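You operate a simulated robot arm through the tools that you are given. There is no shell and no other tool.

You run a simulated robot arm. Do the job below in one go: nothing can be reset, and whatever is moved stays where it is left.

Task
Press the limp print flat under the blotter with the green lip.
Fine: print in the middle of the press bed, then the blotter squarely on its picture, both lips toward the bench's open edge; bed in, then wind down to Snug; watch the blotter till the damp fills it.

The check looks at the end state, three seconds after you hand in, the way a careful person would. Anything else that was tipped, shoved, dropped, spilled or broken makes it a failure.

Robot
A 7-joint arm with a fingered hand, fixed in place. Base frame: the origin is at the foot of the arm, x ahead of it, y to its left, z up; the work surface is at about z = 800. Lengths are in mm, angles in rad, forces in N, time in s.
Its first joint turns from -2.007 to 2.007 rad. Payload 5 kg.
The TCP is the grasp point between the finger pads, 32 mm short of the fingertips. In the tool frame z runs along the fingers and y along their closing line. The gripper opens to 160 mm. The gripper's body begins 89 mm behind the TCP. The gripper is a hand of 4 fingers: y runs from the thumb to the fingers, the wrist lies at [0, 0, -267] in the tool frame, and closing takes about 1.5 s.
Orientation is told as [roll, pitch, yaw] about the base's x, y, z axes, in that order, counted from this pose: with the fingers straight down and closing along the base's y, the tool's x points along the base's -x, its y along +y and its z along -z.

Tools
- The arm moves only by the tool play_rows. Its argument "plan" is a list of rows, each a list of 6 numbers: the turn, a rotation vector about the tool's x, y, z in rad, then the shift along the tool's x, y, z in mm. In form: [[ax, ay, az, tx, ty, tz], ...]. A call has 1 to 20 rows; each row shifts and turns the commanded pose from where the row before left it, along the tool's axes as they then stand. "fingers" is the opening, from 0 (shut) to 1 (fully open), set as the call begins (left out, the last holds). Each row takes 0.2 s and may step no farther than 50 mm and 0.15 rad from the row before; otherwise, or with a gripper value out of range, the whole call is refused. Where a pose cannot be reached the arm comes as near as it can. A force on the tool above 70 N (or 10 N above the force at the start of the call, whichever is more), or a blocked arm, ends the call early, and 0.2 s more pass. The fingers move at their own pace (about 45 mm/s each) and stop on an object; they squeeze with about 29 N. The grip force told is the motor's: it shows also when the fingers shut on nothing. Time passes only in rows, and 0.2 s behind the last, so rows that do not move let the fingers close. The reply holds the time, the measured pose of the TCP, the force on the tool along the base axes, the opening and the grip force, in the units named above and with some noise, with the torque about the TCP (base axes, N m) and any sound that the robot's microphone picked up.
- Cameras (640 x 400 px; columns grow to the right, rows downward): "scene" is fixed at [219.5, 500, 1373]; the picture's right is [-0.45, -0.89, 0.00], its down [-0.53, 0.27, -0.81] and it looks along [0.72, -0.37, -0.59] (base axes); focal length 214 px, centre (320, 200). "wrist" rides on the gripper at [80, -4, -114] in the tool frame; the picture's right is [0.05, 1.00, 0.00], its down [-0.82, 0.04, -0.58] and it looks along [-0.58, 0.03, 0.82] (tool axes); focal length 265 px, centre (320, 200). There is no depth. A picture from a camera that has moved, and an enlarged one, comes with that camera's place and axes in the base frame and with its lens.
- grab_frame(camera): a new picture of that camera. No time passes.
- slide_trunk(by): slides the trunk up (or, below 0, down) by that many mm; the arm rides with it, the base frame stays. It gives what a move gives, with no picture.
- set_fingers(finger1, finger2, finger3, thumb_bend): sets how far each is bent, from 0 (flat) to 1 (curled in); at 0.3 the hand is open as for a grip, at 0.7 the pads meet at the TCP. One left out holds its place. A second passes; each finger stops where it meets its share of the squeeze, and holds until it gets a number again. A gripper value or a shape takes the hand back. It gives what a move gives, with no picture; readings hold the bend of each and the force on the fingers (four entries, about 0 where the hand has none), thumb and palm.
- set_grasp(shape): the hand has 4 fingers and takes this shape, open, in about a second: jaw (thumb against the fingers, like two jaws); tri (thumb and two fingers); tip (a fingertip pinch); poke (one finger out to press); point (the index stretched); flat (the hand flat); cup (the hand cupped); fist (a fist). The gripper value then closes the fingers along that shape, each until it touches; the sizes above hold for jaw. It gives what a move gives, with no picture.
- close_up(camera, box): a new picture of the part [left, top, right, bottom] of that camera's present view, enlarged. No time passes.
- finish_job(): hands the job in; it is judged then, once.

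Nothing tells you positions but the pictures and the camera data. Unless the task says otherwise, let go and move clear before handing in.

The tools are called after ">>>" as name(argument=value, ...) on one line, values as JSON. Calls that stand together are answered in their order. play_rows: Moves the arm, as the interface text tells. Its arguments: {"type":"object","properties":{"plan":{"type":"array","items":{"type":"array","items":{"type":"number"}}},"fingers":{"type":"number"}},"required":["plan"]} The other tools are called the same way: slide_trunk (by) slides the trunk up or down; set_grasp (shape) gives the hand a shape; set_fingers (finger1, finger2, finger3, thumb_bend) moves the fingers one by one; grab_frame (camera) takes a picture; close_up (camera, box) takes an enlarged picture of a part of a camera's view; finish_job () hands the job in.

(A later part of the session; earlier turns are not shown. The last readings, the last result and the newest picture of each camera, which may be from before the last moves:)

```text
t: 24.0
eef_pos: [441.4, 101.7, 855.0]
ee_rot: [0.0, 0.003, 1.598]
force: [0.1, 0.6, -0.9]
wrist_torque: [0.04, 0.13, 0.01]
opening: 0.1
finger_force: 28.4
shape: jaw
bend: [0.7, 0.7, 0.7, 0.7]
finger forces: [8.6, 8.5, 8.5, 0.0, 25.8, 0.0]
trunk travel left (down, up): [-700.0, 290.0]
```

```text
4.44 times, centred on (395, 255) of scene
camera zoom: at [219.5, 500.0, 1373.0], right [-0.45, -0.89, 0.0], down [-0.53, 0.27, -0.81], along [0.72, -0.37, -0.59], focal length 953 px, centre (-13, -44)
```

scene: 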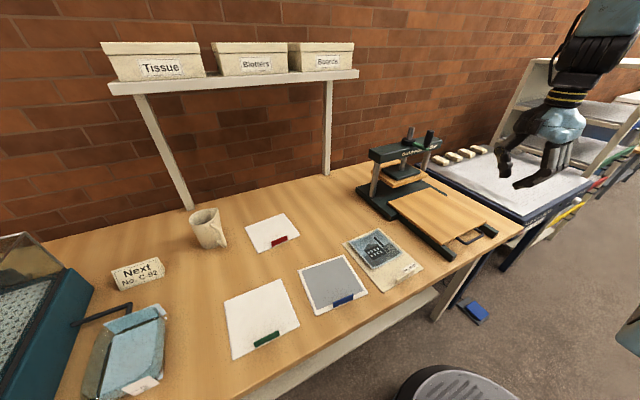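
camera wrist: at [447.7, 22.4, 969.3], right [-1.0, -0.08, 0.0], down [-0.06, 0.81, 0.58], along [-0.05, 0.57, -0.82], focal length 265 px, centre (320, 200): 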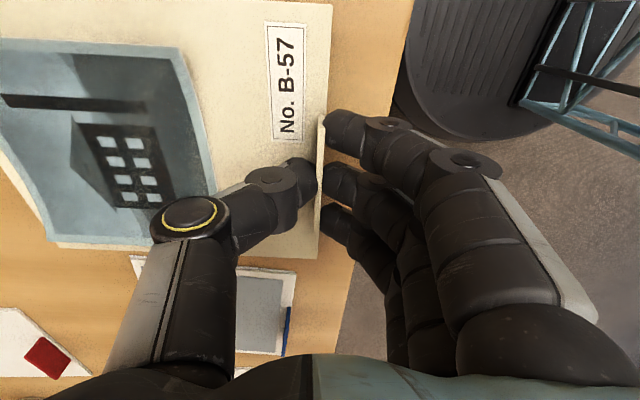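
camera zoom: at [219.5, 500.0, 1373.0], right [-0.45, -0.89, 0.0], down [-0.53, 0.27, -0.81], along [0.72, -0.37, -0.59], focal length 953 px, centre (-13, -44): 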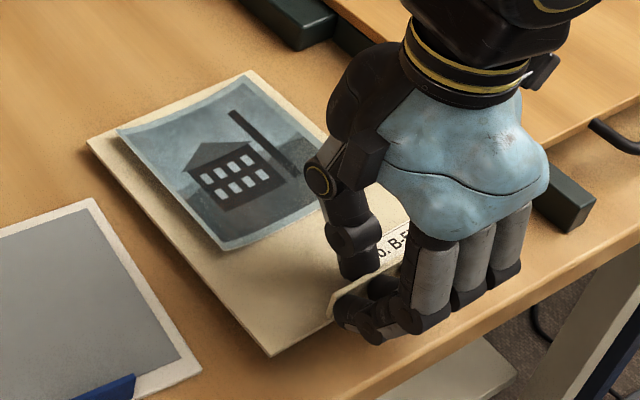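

The print lifts level and firm. I'll raise it well clear, square it to the bed, and carry it over slowly.

>>> play_rows(plan=[[0, 0, 0, 0, 0, -8], [0, 0, 0, 0, 0, -12], [0, 0, 0, 0, 0, -15], [0, 0, 0, 0, 0, -15], [0, 0, 0, 0, 0, -12], [0, 0, 0, 0, 0, -8], [0, 0, 0.014, 0, 0, 0], [0, 0, 0.014, 0, 0, 0], [0, 0, 0, 0, 0, 0]])

>>> play_rows(plan=[[0, 0, 0, 10, 0, 0], [0, 0, 0, 18, -4, 0], [0, 0, 0, 20, -4, 0], [0, 0, 0, 20, -4, 0], [0, 0, 0, 20, -4, 0], [0, 0, 0, 20, -4, 0], [0, 0, 0, 20, -4, 0], [0, 0, 0, 20, -4, 0], [0, 0, 0, 20, -4, 0], [0, 0, 0, 20, -4, 0], [0, 0, 0, 20, -4, 0], [0, 0, 0, 20, -4, 0], [0, 0, 0, 20, -4, 0], [0, 0, 0, 20, -4, 0], [0, 0, 0, 20, -2, 0], [0, 0, 0, 13, 0, 0], [0, 0, 0, 0, 0, 0]])

>>> grab_frame(camera="wrist")

>>> close_up(camera="scene", box=[340, 110, 540, 290])

```text
t: 26.0
eef_pos: [444.3, 101.2, 922.9]
ee_rot: [0.002, 0.0, 1.568]
force: [0.1, 0.8, 0.0]
wrist_torque: [-0.01, 0.09, -0.03]
opening: 0.1
finger_force: 29.0
shape: jaw
bend: [0.7, 0.7, 0.7, 0.7]
finger forces: [8.6, 8.6, 8.6, 0.0, 25.8, 0.0]
trunk travel left (down, up): [-700.0, 290.0]
```

```text
t: 29.6
eef_pos: [497.0, -200.8, 922.2]
ee_rot: [0.0, 0.0, 1.572]
force: [-0.3, 0.0, -0.9]
wrist_torque: [-0.01, 0.1, 0.0]
opening: 0.1
finger_force: 28.9
shape: jaw
bend: [0.7, 0.7, 0.7, 0.7]
finger forces: [8.6, 8.7, 8.7, 0.0, 25.8, 0.0]
trunk travel left (down, up): [-700.0, 290.0]
```

```text
taken
camera wrist: at [499.6, -280.3, 1037.8], right [-1.0, -0.05, 0.0], down [-0.04, 0.82, 0.58], along [-0.03, 0.58, -0.82], focal length 265 px, centre (320, 200)
```

wrist: 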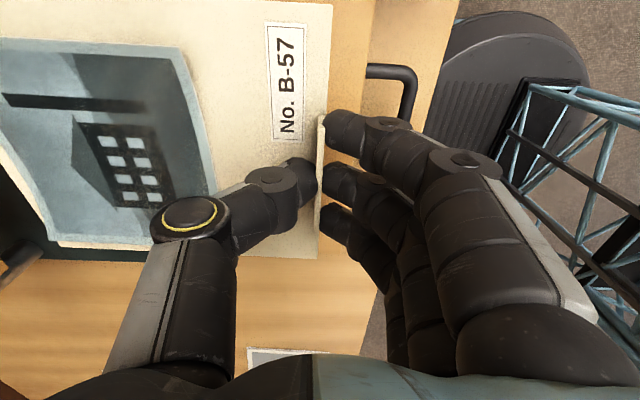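

```text
2.22 times, centred on (440, 200) of scene
camera zoom: at [219.5, 500.0, 1373.0], right [-0.45, -0.89, 0.0], down [-0.53, 0.27, -0.81], along [0.72, -0.37, -0.59], focal length 477 px, centre (53, 200)
```

zoom: 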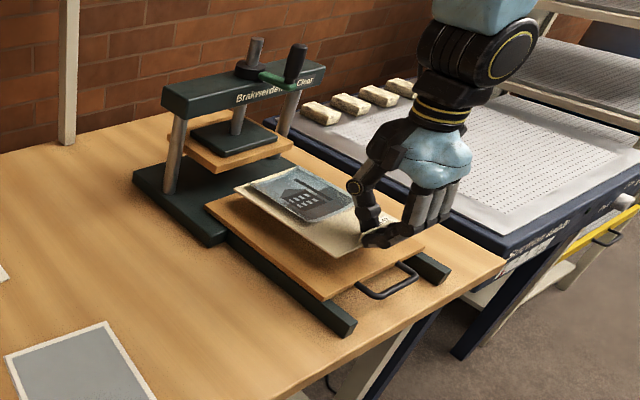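

The print is above the bed. I'll lower it to just above the surface and check its alignment.

>>> play_rows(plan=[[0, 0, 0, 0, 0, 10], [0, 0, 0, 0, 0, 10], [0, 0, 0, 0, 0, 8], [0, 0, 0, 0, 0, 5], [0, 0, 0, 0, 0, 0]])

>>> grab_frame(camera="wrist")

>>> close_up(camera="scene", box=[390, 160, 510, 270])

```text
t: 30.8
eef_pos: [496.8, -199.1, 889.5]
ee_rot: [-0.001, 0.0, 1.569]
force: [0.6, -0.1, -1.2]
wrist_torque: [0.02, 0.12, 0.02]
opening: 0.2
finger_force: 29.0
shape: jaw
bend: [0.7, 0.7, 0.7, 0.7]
finger forces: [8.5, 8.6, 8.6, 0.1, 25.7, 0.0]
trunk travel left (down, up): [-700.0, 290.0]
```

```text
taken
camera wrist: at [500.3, -279.4, 1005.8], right [-1.0, -0.05, 0.0], down [-0.04, 0.82, 0.58], along [-0.03, 0.58, -0.82], focal length 265 px, centre (320, 200)
```

wrist: 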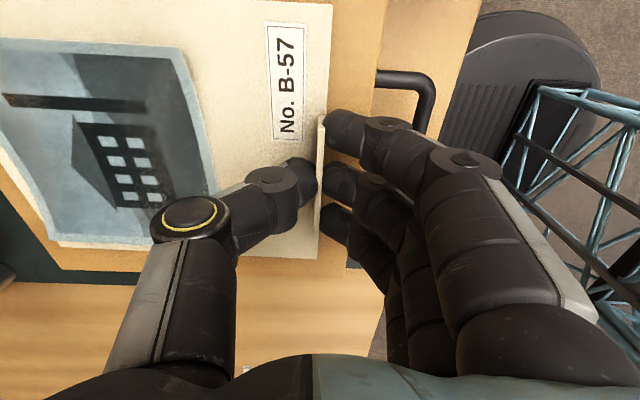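

```text
3.64 times, centred on (450, 215) of scene
camera zoom: at [219.5, 500.0, 1373.0], right [-0.45, -0.89, 0.0], down [-0.53, 0.27, -0.81], along [0.72, -0.37, -0.59], focal length 780 px, centre (-153, 146)
```

zoom: 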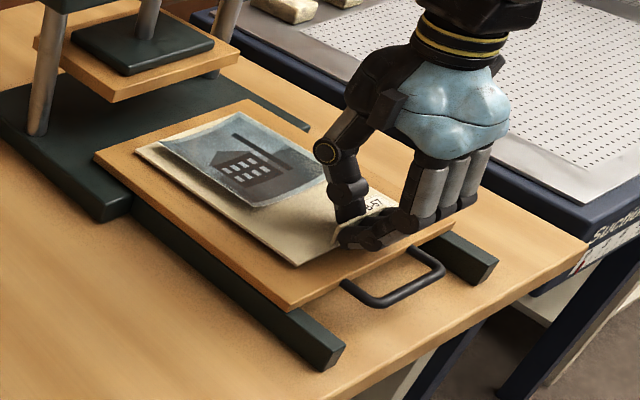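

The print is close to centred; the margins suggest shifting about 3 mm toward the robot and 4–5 mm to +y. I'll do that and set it down.

>>> play_rows(plan=[[0, 0, 0, -4.5, 3, 0], [0, 0, 0, 0, 0, 3], [0, 0, 0, 0, 0, 2], [0, 0, 0, 0, 0, 0]])

>>> grab_frame(camera="wrist")

>>> close_up(camera="scene", box=[390, 160, 510, 270])

```text
t: 31.8
eef_pos: [492.3, -195.2, 885.6]
ee_rot: [0.001, 0.0, 1.57]
force: [0.5, 0.3, -0.2]
wrist_torque: [-0.02, 0.09, -0.02]
opening: 0.0
finger_force: 28.6
shape: jaw
bend: [0.7, 0.7, 0.7, 0.7]
finger forces: [8.5, 8.5, 8.6, 0.0, 25.6, 0.0]
trunk travel left (down, up): [-700.0, 290.0]
```

```text
taken
camera wrist: at [496.6, -275.1, 1001.4], right [-1.0, -0.05, 0.0], down [-0.04, 0.82, 0.58], along [-0.03, 0.58, -0.82], focal length 265 px, centre (320, 200)
```

wrist: 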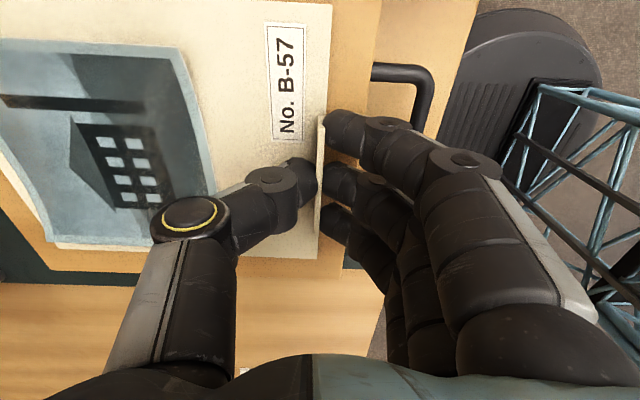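

```text
3.64 times, centred on (450, 215) of scene
camera zoom: at [219.5, 500.0, 1373.0], right [-0.45, -0.89, 0.0], down [-0.53, 0.27, -0.81], along [0.72, -0.37, -0.59], focal length 780 px, centre (-153, 146)
```

zoom: 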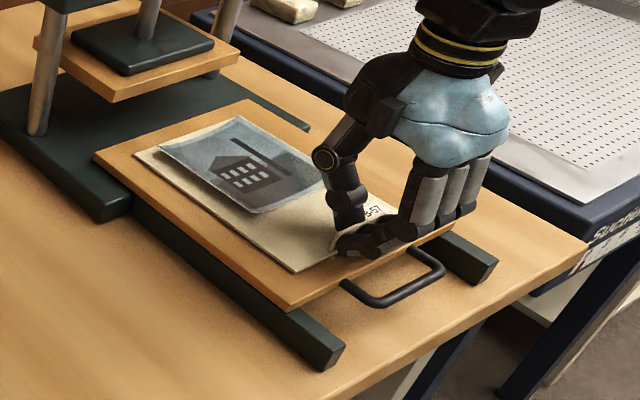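

It is centred now and just above the bed. I'll lower in 1 mm steps until it touches.

>>> play_rows(plan=[[0, 0, 0, 0, 0, 1], [0, 0, 0, 0, 0, 1], [0, 0, 0, 0, 0, 0]])

>>> play_rows(plan=[[0, 0, 0, 0, 0, 1], [0, 0, 0, 0, 0, 0]])

>>> close_up(camera="scene", box=[390, 160, 510, 270])

```text
t: 32.6
eef_pos: [492.2, -194.1, 884.6]
ee_rot: [0.0, 0.001, 1.571]
force: [0.4, 0.3, 0.7]
wrist_torque: [0.01, 0.01, -0.01]
opening: 0.2
finger_force: 28.5
shape: jaw
bend: [0.7, 0.7, 0.7, 0.7]
finger forces: [8.5, 8.6, 8.5, 0.1, 26.2, 0.1]
trunk travel left (down, up): [-700.0, 290.0]
```

```text
t: 33.2
eef_pos: [493.9, -195.8, 883.2]
ee_rot: [-0.001, 0.001, 1.571]
force: [0.4, -2.3, 13.8]
wrist_torque: [-0.02, 0.06, -0.03]
opening: 0.1
finger_force: 28.7
shape: jaw
bend: [0.7, 0.7, 0.7, 0.7]
finger forces: [10.2, 10.1, 10.1, 0.1, 30.4, 0.0]
trunk travel left (down, up): [-700.0, 290.0]
```

```text
3.64 times, centred on (450, 215) of scene
camera zoom: at [219.5, 500.0, 1373.0], right [-0.45, -0.89, 0.0], down [-0.53, 0.27, -0.81], along [0.72, -0.37, -0.59], focal length 780 px, centre (-153, 146)
```

zoom: 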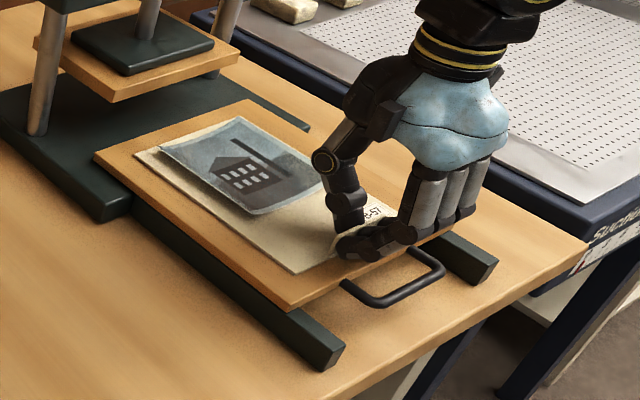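

Contact is made (about 14 N). I'll ease off, open the fingers, and rise straight up.

>>> play_rows(plan=[[0, 0, 0, 0, 0, -0.8], [0, 0, 0, 0, 0, 0]])

>>> play_rows(plan=[[0, 0, 0, 0, 0, 0], [0, 0, 0, 0, 0, 0], [0, 0, 0, 0, 0, 0], [0, 0, 0, 0, 0, 0], [0, 0, 0, 0, 0, -10], [0, 0, 0, 0, 0, -20], [0, 0, 0, 0, 0, -35], [0, 0, 0, 0, 0, -45], [0, 0, 0, 0, 0, -45], [0, 0, 0, 0, 0, 0]], fingers=0.2)

>>> grab_frame(camera="wrist")

>>> close_up(camera="scene", box=[340, 110, 540, 290])

```text
t: 33.8
eef_pos: [493.7, -195.9, 882.8]
ee_rot: [-0.002, 0.001, 1.571]
force: [-0.6, -0.9, 10.0]
wrist_torque: [-0.06, 0.07, 0.02]
opening: 0.2
finger_force: 28.6
shape: jaw
bend: [0.7, 0.7, 0.7, 0.7]
finger forces: [9.9, 10.2, 10.0, 0.0, 29.5, 0.0]
trunk travel left (down, up): [-700.0, 290.0]
```

```text
t: 36.0
eef_pos: [495.6, -194.7, 1037.1]
ee_rot: [-0.001, 0.001, 1.569]
force: [-0.2, -0.5, 0.2]
wrist_torque: [0.02, 0.0, 0.01]
opening: 31.8
finger_force: 0.0
shape: jaw
bend: [0.73, 0.73, 0.73, 0.7]
finger forces: [0.1, 0.0, 0.0, 0.1, 0.1, 0.0]
trunk travel left (down, up): [-700.0, 290.0]
```

```text
taken
camera wrist: at [499.4, -274.5, 1152.7], right [-1.0, -0.05, 0.0], down [-0.04, 0.82, 0.58], along [-0.03, 0.58, -0.82], focal length 265 px, centre (320, 200)
```

wrist: 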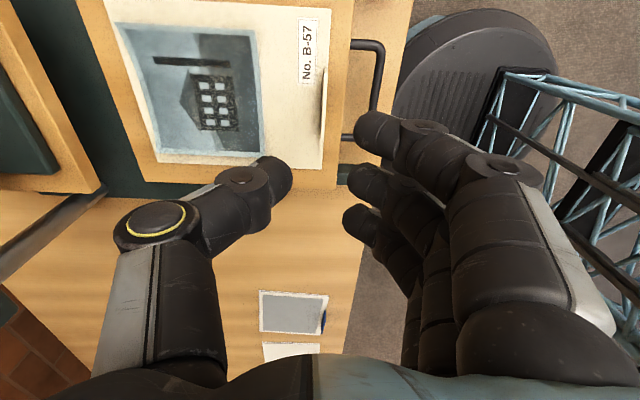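

```text
2.22 times, centred on (440, 200) of scene
camera zoom: at [219.5, 500.0, 1373.0], right [-0.45, -0.89, 0.0], down [-0.53, 0.27, -0.81], along [0.72, -0.37, -0.59], focal length 477 px, centre (53, 200)
```

zoom: 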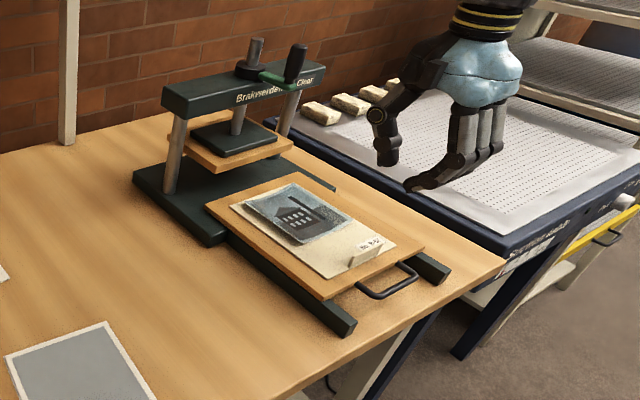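

The print lies on the bed with its lip to the open edge. I'll back off to measure where the mount and picture now are.

>>> play_rows(plan=[[0, 0, 0, 30, -15, -20], [0, 0, 0, 30, -15, -20], [0, 0, 0, 30, -15, -20], [0, 0, 0, 30, -15, 0], [0, 0, 0, 0, 0, 0], [0, 0, 0, 0, 0, 0], [0, 0, 0, 0, 0, 0]], fingers=1.0)

>>> grab_frame(camera="wrist")

>>> close_up(camera="wrist", box=[140, 50, 460, 250])

>>> close_up(camera="scene", box=[400, 170, 510, 260])

```text
t: 37.6
eef_pos: [555.7, -313.4, 1098.5]
ee_rot: [0.0, 0.001, 1.571]
force: [0.9, -0.2, -0.7]
wrist_torque: [0.03, -0.01, 0.03]
opening: 159.9
finger_force: 0.1
shape: jaw
bend: [0.3, 0.3, 0.3, 0.3]
finger forces: [0.0, 0.0, 0.0, 0.0, 0.0, 0.1]
trunk travel left (down, up): [-700.0, 290.0]
```

```text
taken
camera wrist: at [559.6, -391.9, 1214.5], right [-1.0, -0.05, 0.0], down [-0.04, 0.82, 0.58], along [-0.03, 0.58, -0.82], focal length 265 px, centre (320, 200)
```

wrist: 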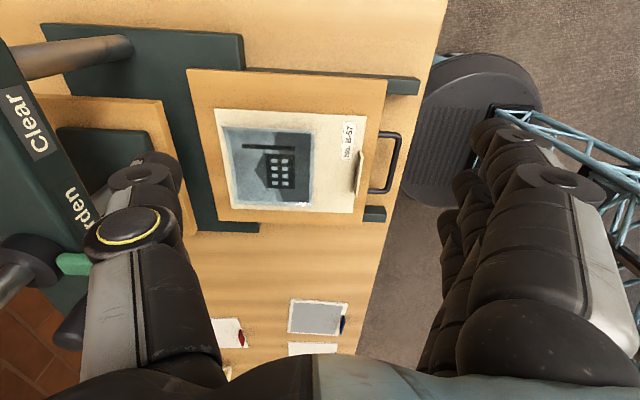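

```text
2.00 times, centred on (300, 150) of wrist
camera zoom: at [559.6, -391.9, 1214.5], right [-1.0, -0.05, 0.0], down [-0.04, 0.82, 0.58], along [-0.03, 0.58, -0.82], focal length 531 px, centre (360, 300)
```

zoom: 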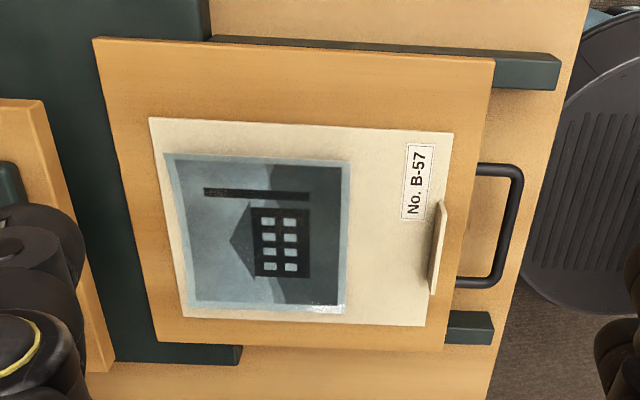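

```text
4.44 times, centred on (455, 215) of scene
camera zoom: at [219.5, 500.0, 1373.0], right [-0.45, -0.89, 0.0], down [-0.53, 0.27, -0.81], along [0.72, -0.37, -0.59], focal length 953 px, centre (-280, 133)
```

zoom: 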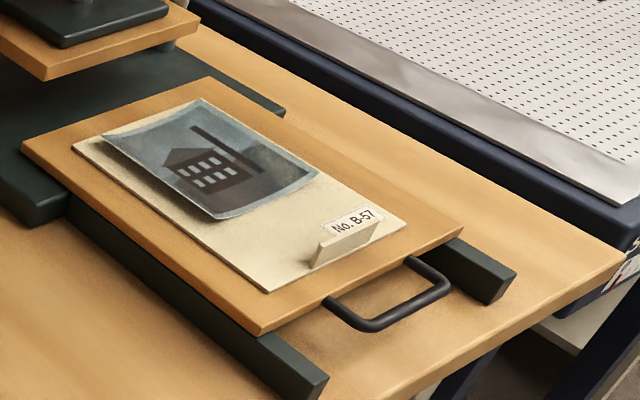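

Measured: bed centre ≈(597, -202) and mount centre ≈(592, -193), so the print sits about 8 mm off to the left. I'll regrip the lip and recentre it before placing the blotter.

>>> play_rows(plan=[[0, 0, 0, -30, 16, 0], [0, 0, 0, -30, 16, 10], [0, 0, 0, -30, 16, 20], [0, 0, 0, -28, 14, 25], [0, 0, 0, 0, 0, 40], [0, 0, 0, 0, 0, 40], [0, 0, 0, 0, 0, 0]], fingers=0.2)

>>> grab_frame(camera="wrist")

```text
t: 39.2
eef_pos: [491.1, -194.3, 965.4]
ee_rot: [0.0, -0.001, 1.569]
force: [-0.4, 0.2, -0.4]
wrist_torque: [0.03, 0.01, 0.0]
opening: 32.5
finger_force: 0.1
shape: jaw
bend: [0.73, 0.73, 0.73, 0.7]
finger forces: [0.0, 0.1, 0.0, 0.1, 0.1, 0.0]
trunk travel left (down, up): [-700.0, 290.0]
```

```text
taken
camera wrist: at [495.3, -273.8, 1079.8], right [-1.0, -0.05, 0.0], down [-0.04, 0.82, 0.58], along [-0.03, 0.58, -0.82], focal length 265 px, centre (320, 200)
```

wrist: 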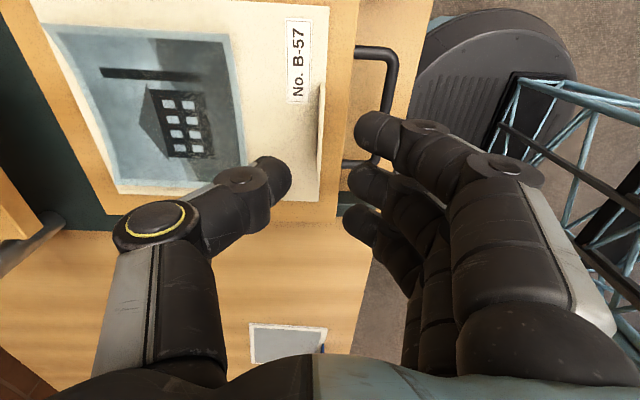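

The lip is between thumb and fingers. I'll go down and close.

>>> play_rows(plan=[[0, 0, 0, 0, 0, 30], [0, 0, 0, 0, 0, 25], [0, 0, 0, 0, 0, 15], [0, 0, 0, 0, 0, 9], [0, 0, 0, 0, 0, 0]])

>>> play_rows(plan=[[0, 0, 0, 0, 0, 0], [0, 0, 0, 0, 0, 0], [0, 0, 0, 0, 0, 0], [0, 0, 0, 0, 0, 0], [0, 0, 0, 0, 0, 0]], fingers=0)

>>> play_rows(plan=[[0, 0, 0, 0, 0, -2], [0, 0, 0, 0, 0, -3], [0, 0, 0, 4, -2, 0], [0, 0, 0, 4, -3, 0], [0, 0, 0, 0, 0, 0]])

>>> grab_frame(camera="wrist")

>>> close_up(camera="scene", box=[400, 170, 510, 260])

```text
t: 40.4
eef_pos: [492.0, -196.7, 886.3]
ee_rot: [-0.001, 0.001, 1.571]
force: [0.2, 0.6, -0.2]
wrist_torque: [0.01, 0.0, 0.0]
opening: 32.6
finger_force: 0.1
shape: jaw
bend: [0.73, 0.73, 0.73, 0.7]
finger forces: [0.1, 0.0, 0.0, 0.0, 0.1, 0.1]
trunk travel left (down, up): [-700.0, 290.0]
```

```text
t: 41.6
eef_pos: [491.6, -197.4, 886.2]
ee_rot: [0.0, 0.0, 1.571]
force: [-0.2, -0.1, -0.9]
wrist_torque: [0.0, 0.07, -0.02]
opening: 0.0
finger_force: 28.7
shape: jaw
bend: [0.7, 0.7, 0.7, 0.7]
finger forces: [8.6, 8.6, 8.5, 0.1, 25.5, 0.0]
trunk travel left (down, up): [-700.0, 290.0]
```

```text
t: 42.8
eef_pos: [496.1, -205.0, 890.7]
ee_rot: [0.0, 0.002, 1.571]
force: [-0.6, -0.2, -0.2]
wrist_torque: [0.02, 0.09, -0.01]
opening: 0.1
finger_force: 29.1
shape: jaw
bend: [0.7, 0.7, 0.7, 0.7]
finger forces: [8.5, 8.6, 8.6, 0.0, 25.7, 0.1]
trunk travel left (down, up): [-700.0, 290.0]
```

```text
taken
camera wrist: at [499.7, -284.4, 1005.1], right [-1.0, -0.05, 0.0], down [-0.04, 0.82, 0.58], along [-0.03, 0.58, -0.82], focal length 265 px, centre (320, 200)
```

wrist: 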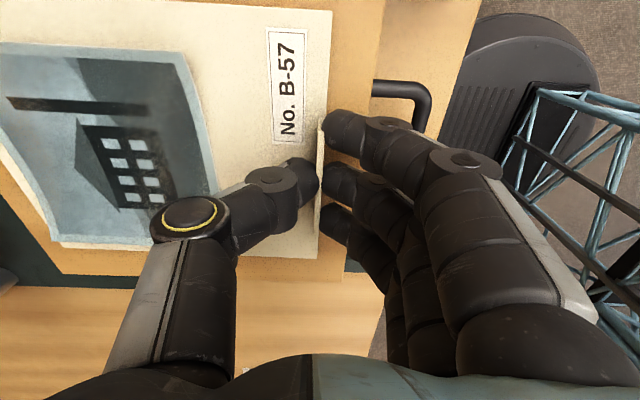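

```text
4.44 times, centred on (455, 215) of scene
camera zoom: at [219.5, 500.0, 1373.0], right [-0.45, -0.89, 0.0], down [-0.53, 0.27, -0.81], along [0.72, -0.37, -0.59], focal length 953 px, centre (-280, 133)
```

zoom: 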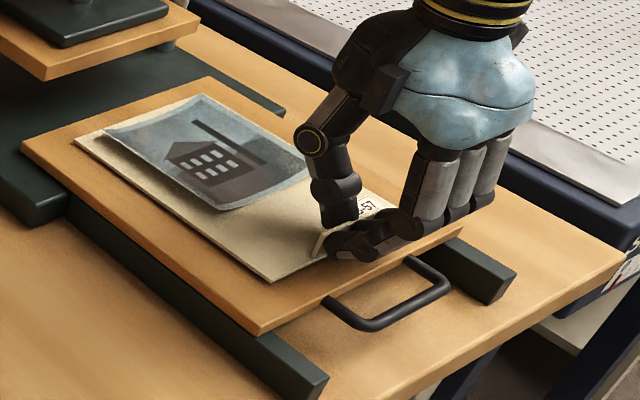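

The print has moved to the new spot. I'll lower it to contact and release.

>>> play_rows(plan=[[0, 0, 0, 0, 0, 2], [0, 0, 0, 0, 0, 2], [0, 0, 0, 0, 0, 0.8], [0, 0, 0, 0, 0, 0]])

>>> play_rows(plan=[[0, 0, 0, 0, 0, 0], [0, 0, 0, 0, 0, 0], [0, 0, 0, 0, 0, 0], [0, 0, 0, 0, 0, 0], [0, 0, 0, 0, 0, -10], [0, 0, 0, 0, 0, -20], [0, 0, 0, 0, 0, -35], [0, 0, 0, 0, 0, -45], [0, 0, 0, 0, 0, -45], [0, 0, 0, 30, -15, -20], [0, 0, 0, 30, -15, -20], [0, 0, 0, 30, -15, -20], [0, 0, 0, 30, -15, 0], [0, 0, 0, 0, 0, 0]], fingers=0.2)

>>> play_rows(plan=[[0, 0, 0, 0, 0, 0], [0, 0, 0, 0, 0, 0], [0, 0, 0, 0, 0, 0], [0, 0, 0, 0, 0, 0], [0, 0, 0, 0, 0, 0]], fingers=1.0)

>>> close_up(camera="wrist", box=[140, 50, 460, 250])

>>> close_up(camera="scene", box=[400, 170, 510, 260])

```text
t: 43.8
eef_pos: [496.6, -204.2, 885.0]
ee_rot: [-0.002, 0.003, 1.572]
force: [-0.4, 0.3, 14.3]
wrist_torque: [0.04, 0.08, 0.03]
opening: 0.0
finger_force: 29.1
shape: jaw
bend: [0.7, 0.7, 0.7, 0.7]
finger forces: [10.1, 10.2, 10.2, 0.0, 30.6, 0.1]
trunk travel left (down, up): [-700.0, 290.0]
```

```text
t: 46.8
eef_pos: [559.2, -324.0, 1101.5]
ee_rot: [0.001, 0.001, 1.571]
force: [-0.8, 0.5, -0.6]
wrist_torque: [0.0, -0.01, -0.02]
opening: 31.9
finger_force: 0.0
shape: jaw
bend: [0.73, 0.73, 0.73, 0.7]
finger forces: [0.1, 0.1, 0.0, 0.1, 0.1, 0.0]
trunk travel left (down, up): [-700.0, 290.0]
```

```text
t: 48.0
eef_pos: [557.9, -324.1, 1101.0]
ee_rot: [0.001, 0.001, 1.571]
force: [0.2, -0.3, -0.2]
wrist_torque: [0.01, 0.05, 0.03]
opening: 138.3
finger_force: 0.1
shape: jaw
bend: [0.52, 0.52, 0.52, 0.48]
finger forces: [0.0, 0.0, 0.0, 0.0, 0.0, 0.0]
trunk travel left (down, up): [-700.0, 290.0]
```

```text
2.00 times, centred on (300, 150) of wrist
camera zoom: at [562.2, -404.2, 1217.0], right [-1.0, -0.05, 0.0], down [-0.04, 0.82, 0.58], along [-0.03, 0.58, -0.82], focal length 531 px, centre (360, 300)
```

zoom: 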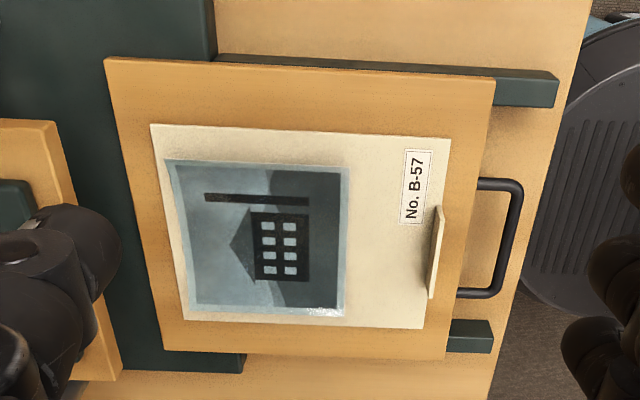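

```text
4.44 times, centred on (455, 215) of scene
camera zoom: at [219.5, 500.0, 1373.0], right [-0.45, -0.89, 0.0], down [-0.53, 0.27, -0.81], along [0.72, -0.37, -0.59], focal length 953 px, centre (-280, 133)
```

zoom: 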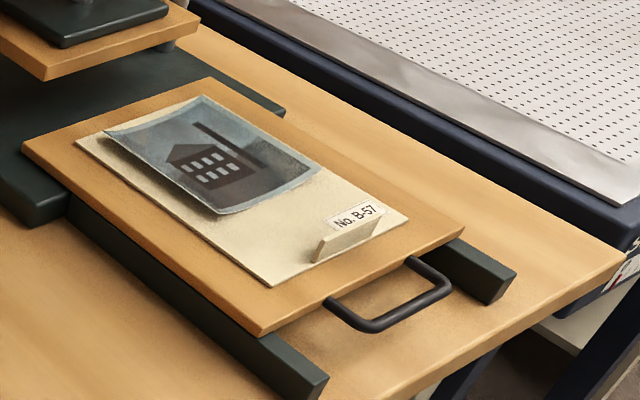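

The print is now centred on the bed to within a couple of millimetres, with its picture centre ≈(629, -198). Next I'll measure the green-lip blotter from above.

>>> play_rows(plan=[[0, 0, 0, -40, 2, 0], [0, 0, 0, -45, 1, 0], [0, 0, 0, -45, 1, 0], [0, 0, 0, -45, 1, 0], [0, 0, 0, -45, 1, 0], [0, 0, 0, -45, 1, 0], [0, 0, 0, -45, 1, 0], [0, 0, 0, -45, 1, 0], [0, 0, 0, -45, 1, 0], [0, 0, 0, -45, 1, 0], [0, 0, 0, -45, 1, 0], [0, 0, 0, -45, 1, 0], [0, 0, 0, -45, 1, 0], [0, 0, 0, -45, 1, 0], [0, 0, 0, 0, 0, 0], [0, 0, 0, 0, 0, 0]])

>>> grab_frame(camera="wrist")

>>> close_up(camera="wrist", box=[200, 110, 440, 260])

>>> close_up(camera="scene", box=[210, 270, 320, 370])

```text
t: 51.4
eef_pos: [539.2, 300.9, 1101.0]
ee_rot: [0.0, 0.002, 1.57]
force: [-0.3, 0.6, -0.1]
wrist_torque: [0.01, 0.03, -0.01]
opening: 160.0
finger_force: 0.0
shape: jaw
bend: [0.3, 0.3, 0.3, 0.3]
finger forces: [0.1, 0.1, 0.0, 0.0, 0.0, 0.0]
trunk travel left (down, up): [-700.0, 290.0]
```

```text
taken
camera wrist: at [543.0, 221.3, 1215.9], right [-1.0, -0.05, 0.0], down [-0.04, 0.82, 0.58], along [-0.03, 0.58, -0.82], focal length 265 px, centre (320, 200)
```

wrist: 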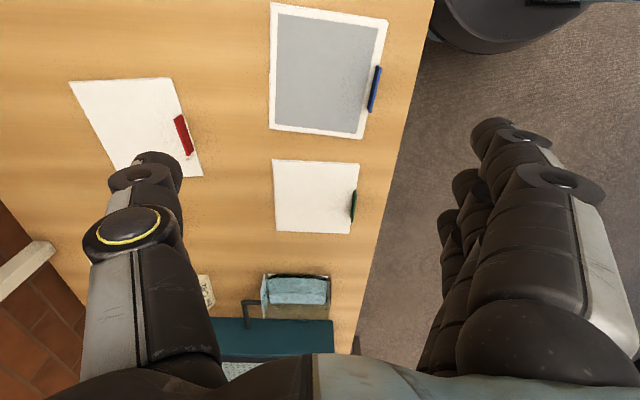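

```text
2.67 times, centred on (320, 185) of wrist
camera zoom: at [543.0, 221.3, 1215.9], right [-1.0, -0.05, 0.0], down [-0.04, 0.82, 0.58], along [-0.03, 0.58, -0.82], focal length 708 px, centre (320, 240)
```

zoom: 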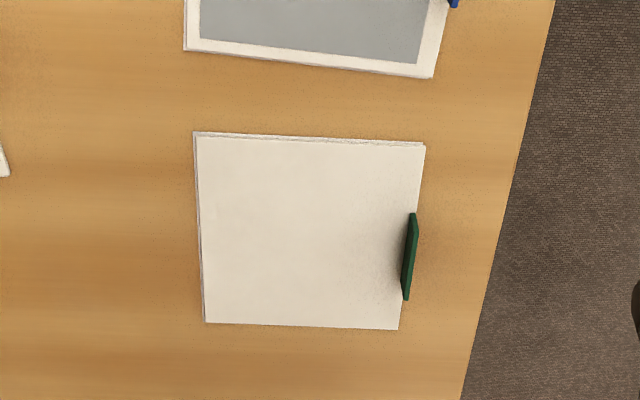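

```text
4.00 times, centred on (265, 320) of scene
camera zoom: at [219.5, 500.0, 1373.0], right [-0.45, -0.89, 0.0], down [-0.53, 0.27, -0.81], along [0.72, -0.37, -0.59], focal length 858 px, centre (540, -280)
```

zoom: 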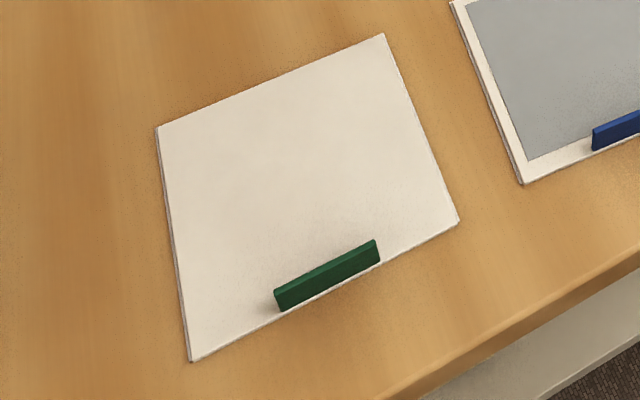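

The green-lip blotter is 149×160 mm, square to the bench, centred at ≈(538, 511). Its lip is at x≈467, so I'll go to it.

>>> play_rows(plan=[[0, 0, 0, -35, 12, 0], [0, 0, 0, -35, 12, 15], [0, 0, 0, -35, 12, 20], [0, 0, 0, -35, 12, 20], [0, 0, 0, -35, 12, 20], [0, 0, 0, -35, 12, 20], [0, 0, 0, 0, 0, 40], [0, 0, 0, 0, 0, 40], [0, 0, 0, 0, 0, 10], [0, 0, 0, 0, 0, 0]], fingers=0.2)

>>> grab_frame(camera="wrist")

>>> close_up(camera="scene", box=[210, 250, 350, 370])

```text
t: 53.6
eef_pos: [470.0, 509.0, 912.7]
ee_rot: [-0.001, 0.0, 1.571]
force: [0.3, -0.1, -0.4]
wrist_torque: [0.0, -0.01, -0.01]
opening: 32.3
finger_force: 0.1
shape: jaw
bend: [0.73, 0.73, 0.73, 0.7]
finger forces: [0.0, 0.0, 0.0, 0.0, 0.0, 0.0]
trunk travel left (down, up): [-700.0, 290.0]
```

```text
taken
camera wrist: at [473.7, 429.3, 1028.4], right [-1.0, -0.05, 0.0], down [-0.04, 0.82, 0.58], along [-0.03, 0.58, -0.82], focal length 265 px, centre (320, 200)
```

wrist: 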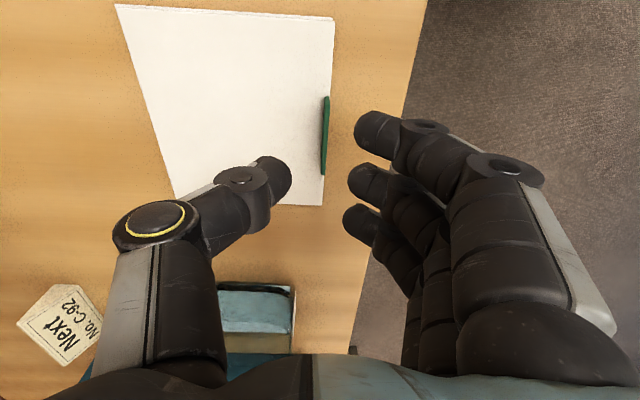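

```text
3.33 times, centred on (280, 310) of scene
camera zoom: at [219.5, 500.0, 1373.0], right [-0.45, -0.89, 0.0], down [-0.53, 0.27, -0.81], along [0.72, -0.37, -0.59], focal length 715 px, centre (453, -167)
```

zoom: 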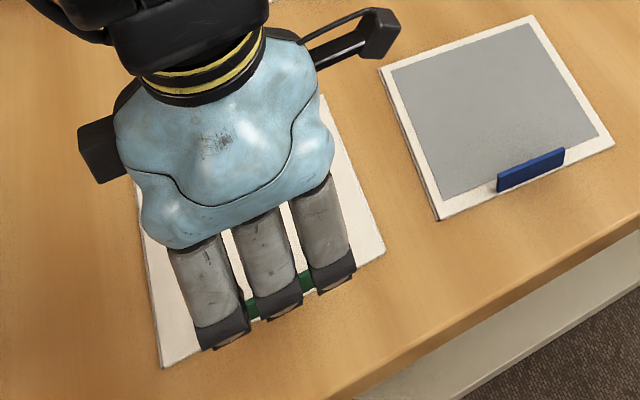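

The green lip is at x≈466, between the fingers. I'll shift 2 mm, descend, and close.

>>> play_rows(plan=[[0, 0, 0, -2, 2, 25], [0, 0, 0, 0, 0, 25], [0, 0, 0, 0, 0, 13], [0, 0, 0, 0, 0, 6], [0, 0, 0, 0, 0, 0]])

>>> grab_frame(camera="wrist")

```text
t: 54.8
eef_pos: [468.6, 514.3, 844.7]
ee_rot: [0.0, 0.001, 1.57]
force: [0.5, 0.2, 0.3]
wrist_torque: [0.02, 0.0, 0.0]
opening: 32.5
finger_force: 0.0
shape: jaw
bend: [0.73, 0.73, 0.73, 0.7]
finger forces: [0.1, 0.0, 0.1, 0.0, 0.1, 0.0]
trunk travel left (down, up): [-700.0, 290.0]
```

```text
taken
camera wrist: at [471.7, 433.5, 960.8], right [-1.0, -0.05, 0.0], down [-0.04, 0.82, 0.58], along [-0.03, 0.58, -0.82], focal length 265 px, centre (320, 200)
```

wrist: 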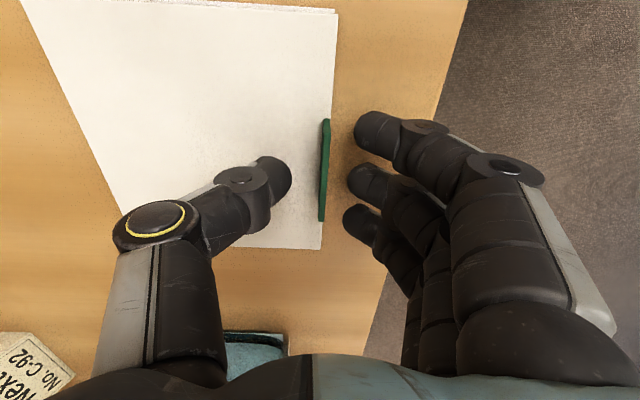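

The lip is centred in the gap. I'll lower 2 mm, close, and test lift.

>>> play_rows(plan=[[0, 0, 0, 0, 0, 2], [0, 0, 0, 0, 0, 0]])

>>> play_rows(plan=[[0, 0, 0, 0, 0, 0], [0, 0, 0, 0, 0, 0], [0, 0, 0, 0, 0, 0], [0, 0, 0, 0, 0, 0], [0, 0, 0, 0, 0, 0], [0, 0, 0, 0, 0, 0]], fingers=0)

>>> play_rows(plan=[[0, 0, 0, 0, 0, -3], [0, 0, 0, 0, 0, -4], [0, 0, 0, 0, 0, -5], [0, 0, 0, 0, 0, -8], [0, 0, 0, 0, 0, 0]])

>>> grab_frame(camera="wrist")

>>> close_up(camera="scene", box=[210, 250, 350, 370])

```text
t: 55.4
eef_pos: [466.9, 512.7, 842.8]
ee_rot: [0.0, 0.001, 1.57]
force: [0.4, -0.7, -0.4]
wrist_torque: [0.01, -0.02, -0.01]
opening: 32.3
finger_force: 0.1
shape: jaw
bend: [0.73, 0.73, 0.73, 0.7]
finger forces: [0.0, 0.0, 0.0, 0.0, 0.1, 0.1]
trunk travel left (down, up): [-700.0, 290.0]
```

```text
t: 56.8
eef_pos: [468.1, 512.7, 844.0]
ee_rot: [0.0, -0.001, 1.571]
force: [0.1, 0.0, -0.1]
wrist_torque: [0.05, 0.03, -0.01]
opening: 0.0
finger_force: 28.8
shape: jaw
bend: [0.7, 0.7, 0.7, 0.7]
finger forces: [8.5, 8.4, 8.4, 0.0, 25.6, 0.1]
trunk travel left (down, up): [-700.0, 290.0]
```

```text
t: 58.0
eef_pos: [466.9, 512.1, 863.2]
ee_rot: [0.0, 0.0, 1.569]
force: [-0.1, -1.1, -0.2]
wrist_torque: [0.01, 0.06, -0.03]
opening: 0.0
finger_force: 28.9
shape: jaw
bend: [0.7, 0.7, 0.7, 0.7]
finger forces: [8.5, 8.5, 8.5, 0.0, 25.6, 0.1]
trunk travel left (down, up): [-700.0, 290.0]
```

```text
taken
camera wrist: at [471.3, 432.6, 979.1], right [-1.0, -0.05, 0.0], down [-0.04, 0.82, 0.58], along [-0.03, 0.58, -0.82], focal length 265 px, centre (320, 200)
```

wrist: 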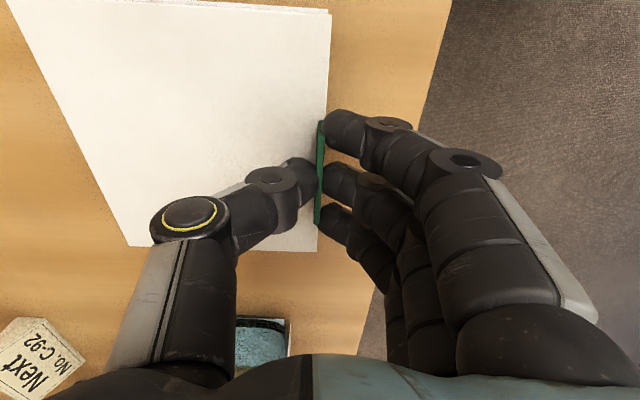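

```text
3.33 times, centred on (280, 310) of scene
camera zoom: at [219.5, 500.0, 1373.0], right [-0.45, -0.89, 0.0], down [-0.53, 0.27, -0.81], along [0.72, -0.37, -0.59], focal length 715 px, centre (453, -167)
```

zoom: 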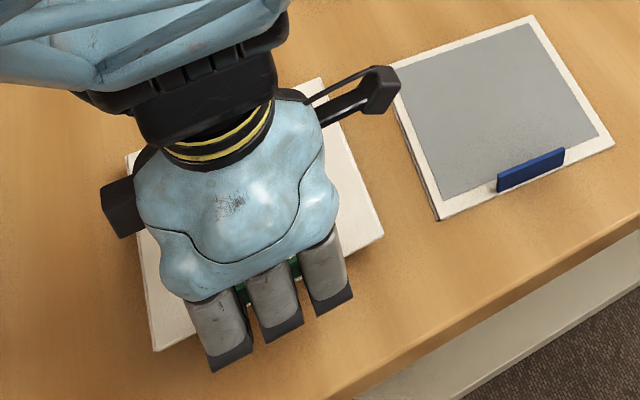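

The blotter lifts cleanly and level. I'll raise it and carry it over to the press at a safe height.

>>> play_rows(plan=[[0, 0, 0, 0, 0, -12], [0, 0, 0, 0, 0, -18], [0, 0, 0, 0, 0, -20], [0, 0, 0, 0, 0, -20], [0, 0, 0, 0, 0, -12], [0, 0, 0, 0, 0, 0]])

>>> play_rows(plan=[[0, 0, 0, 12, 0, 0], [0, 0, 0, 24, -4, 0], [0, 0, 0, 35, -5, 0], [0, 0, 0, 40, -5, 0], [0, 0, 0, 40, -5, 0], [0, 0, 0, 40, -5, 0], [0, 0, 0, 40, -5, 0], [0, 0, 0, 40, -5, 0], [0, 0, 0, 40, -5, 0], [0, 0, 0, 40, -5, 0], [0, 0, 0, 40, -5, 0], [0, 0, 0, 40, -5, 0], [0, 0, 0, 40, -5, 0], [0, 0, 0, 40, -5, 0], [0, 0, 0, 40, -5, 0], [0, 0, 0, 40, -5, 0], [0, 0, 0, 40, -5, 0], [0, 0, 0, 40, -5, 0], [0, 0, 0, 25, -4, 0], [0, 0, 0, 14.5, -0.7, 0]])

>>> play_rows(plan=[[0, 0, 0, 0, 0, 0]])

>>> grab_frame(camera="wrist")

>>> close_up(camera="scene", box=[340, 110, 540, 290])

```text
t: 59.4
eef_pos: [466.1, 511.0, 945.3]
ee_rot: [0.0, 0.001, 1.571]
force: [-0.6, -0.5, -0.8]
wrist_torque: [0.02, 0.02, -0.02]
opening: 0.3
finger_force: 28.9
shape: jaw
bend: [0.7, 0.7, 0.7, 0.7]
finger forces: [8.6, 8.6, 8.5, 0.0, 25.6, 0.0]
trunk travel left (down, up): [-700.0, 290.0]
```

```text
t: 63.6
eef_pos: [555.2, -199.1, 947.6]
ee_rot: [0.0, 0.0, 1.569]
force: [0.7, 1.1, -0.4]
wrist_torque: [-0.01, 0.03, 0.01]
opening: 0.1
finger_force: 29.4
shape: jaw
bend: [0.7, 0.7, 0.7, 0.7]
finger forces: [8.6, 8.3, 8.4, 0.0, 25.4, 0.0]
trunk travel left (down, up): [-700.0, 290.0]
```

```text
t: 64.0
eef_pos: [554.6, -198.3, 946.9]
ee_rot: [0.0, 0.0, 1.572]
force: [0.2, -0.4, -0.3]
wrist_torque: [-0.02, 0.04, 0.01]
opening: 0.2
finger_force: 28.7
shape: jaw
bend: [0.7, 0.7, 0.7, 0.7]
finger forces: [8.6, 8.4, 8.4, 0.1, 25.4, 0.1]
trunk travel left (down, up): [-700.0, 290.0]
```

```text
taken
camera wrist: at [558.3, -278.5, 1062.7], right [-1.0, -0.05, 0.0], down [-0.04, 0.82, 0.58], along [-0.03, 0.58, -0.82], focal length 265 px, centre (320, 200)
```

wrist: 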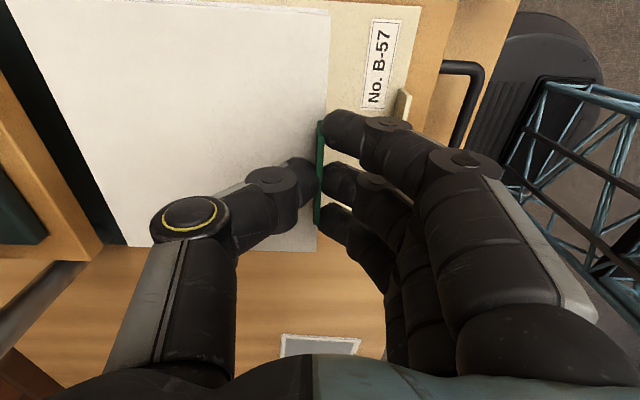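

```text
2.22 times, centred on (440, 200) of scene
camera zoom: at [219.5, 500.0, 1373.0], right [-0.45, -0.89, 0.0], down [-0.53, 0.27, -0.81], along [0.72, -0.37, -0.59], focal length 477 px, centre (53, 200)
```

zoom: 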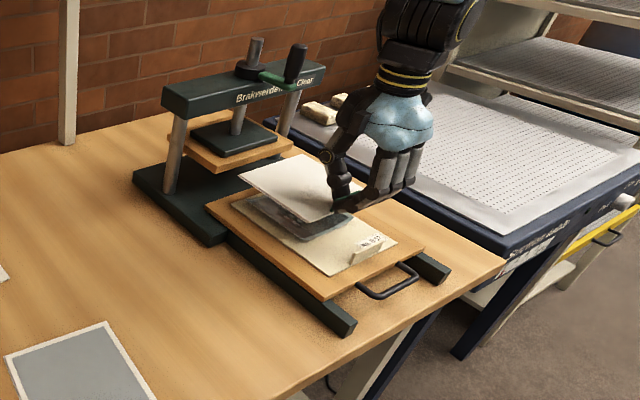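

The blotter is above the print. I'll lower it to about 10 mm above the picture and check alignment.

>>> play_rows(plan=[[0, 0, 0, 0, 0, 12], [0, 0, 0, 0, 0, 14], [0, 0, 0, 0, 0, 12], [0, 0, 0, 0, 0, 8], [0, 0, 0, 0, 0, 0]])

>>> grab_frame(camera="wrist")

>>> close_up(camera="scene", box=[400, 170, 510, 260])

```text
t: 65.2
eef_pos: [555.5, -199.7, 900.8]
ee_rot: [-0.001, -0.001, 1.571]
force: [-0.2, -0.4, -0.4]
wrist_torque: [0.02, 0.05, 0.0]
opening: 0.1
finger_force: 28.8
shape: jaw
bend: [0.7, 0.7, 0.7, 0.7]
finger forces: [8.5, 8.4, 8.4, 0.0, 25.4, 0.0]
trunk travel left (down, up): [-700.0, 290.0]
```

```text
taken
camera wrist: at [559.1, -278.3, 1015.5], right [-1.0, -0.05, 0.0], down [-0.04, 0.82, 0.58], along [-0.03, 0.58, -0.82], focal length 265 px, centre (320, 200)
```

wrist: 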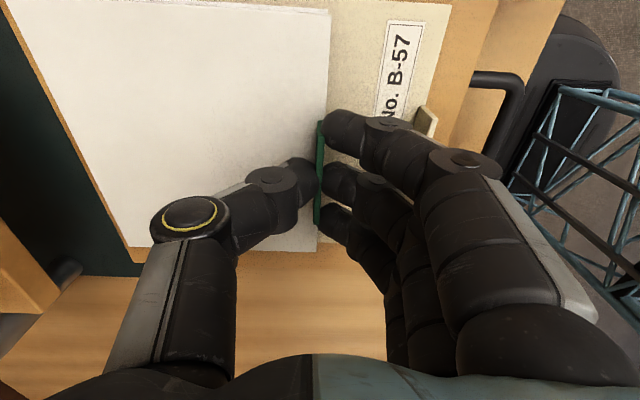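

```text
4.44 times, centred on (455, 215) of scene
camera zoom: at [219.5, 500.0, 1373.0], right [-0.45, -0.89, 0.0], down [-0.53, 0.27, -0.81], along [0.72, -0.37, -0.59], focal length 953 px, centre (-280, 133)
```

zoom: 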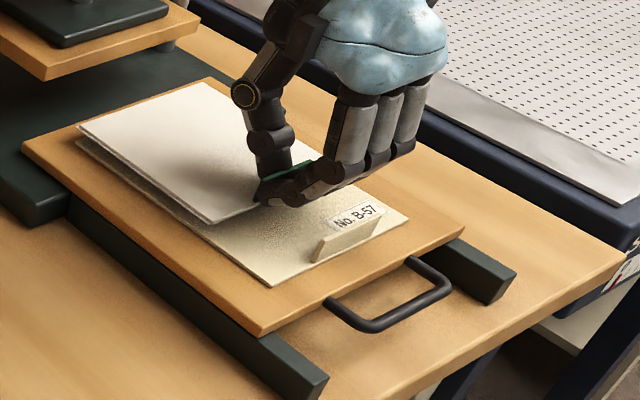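

The blotter is lined up over the picture (centre ≈(629, -199)). I'll lower it until it rests on the picture.

>>> play_rows(plan=[[0, 0, 0, 0, 0, 4], [0, 0, 0, 0, 0, 3], [0, 0, 0, 0, 0, 2], [0, 0, 0, 0, 0, 0]])

>>> play_rows(plan=[[0, 0, 0, 0, 0, 1], [0, 0, 0, 0, 0, 0]])

>>> play_rows(plan=[[0, 0, 0, 0, 0, 1], [0, 0, 0, 0, 0, 0]])

>>> close_up(camera="scene", box=[400, 170, 510, 260])

```text
t: 66.2
eef_pos: [554.9, -199.5, 890.5]
ee_rot: [0.001, 0.001, 1.57]
force: [0.9, -0.2, -0.7]
wrist_torque: [-0.04, 0.06, -0.01]
opening: 0.1
finger_force: 29.3
shape: jaw
bend: [0.7, 0.7, 0.7, 0.7]
finger forces: [8.6, 8.4, 8.3, 0.0, 25.4, 0.1]
trunk travel left (down, up): [-700.0, 290.0]
```

```text
t: 66.8
eef_pos: [555.1, -199.7, 888.8]
ee_rot: [0.0, 0.001, 1.57]
force: [-0.5, 0.9, 2.3]
wrist_torque: [-0.02, 0.07, -0.01]
opening: 0.0
finger_force: 29.2
shape: jaw
bend: [0.7, 0.7, 0.7, 0.7]
finger forces: [8.7, 8.7, 8.7, 0.0, 26.0, 0.0]
trunk travel left (down, up): [-700.0, 290.0]
```

```text
t: 67.4
eef_pos: [555.3, -199.4, 889.2]
ee_rot: [0.0, 0.0, 1.571]
force: [0.2, 0.0, 4.9]
wrist_torque: [0.01, 0.02, 0.02]
opening: 0.1
finger_force: 28.5
shape: jaw
bend: [0.7, 0.7, 0.7, 0.7]
finger forces: [9.0, 9.0, 9.0, 0.1, 26.9, 0.0]
trunk travel left (down, up): [-700.0, 290.0]
```

```text
4.44 times, centred on (455, 215) of scene
camera zoom: at [219.5, 500.0, 1373.0], right [-0.45, -0.89, 0.0], down [-0.53, 0.27, -0.81], along [0.72, -0.37, -0.59], focal length 953 px, centre (-280, 133)
```

zoom: 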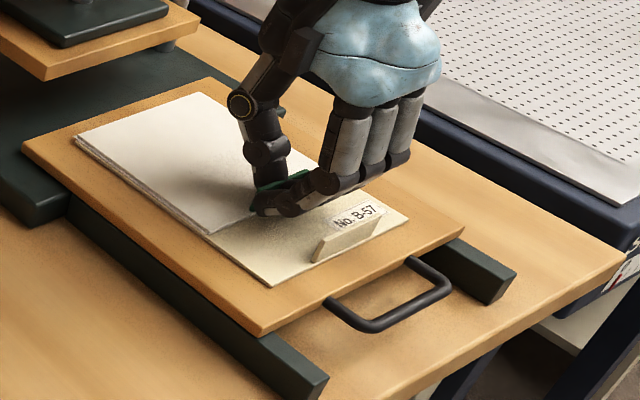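

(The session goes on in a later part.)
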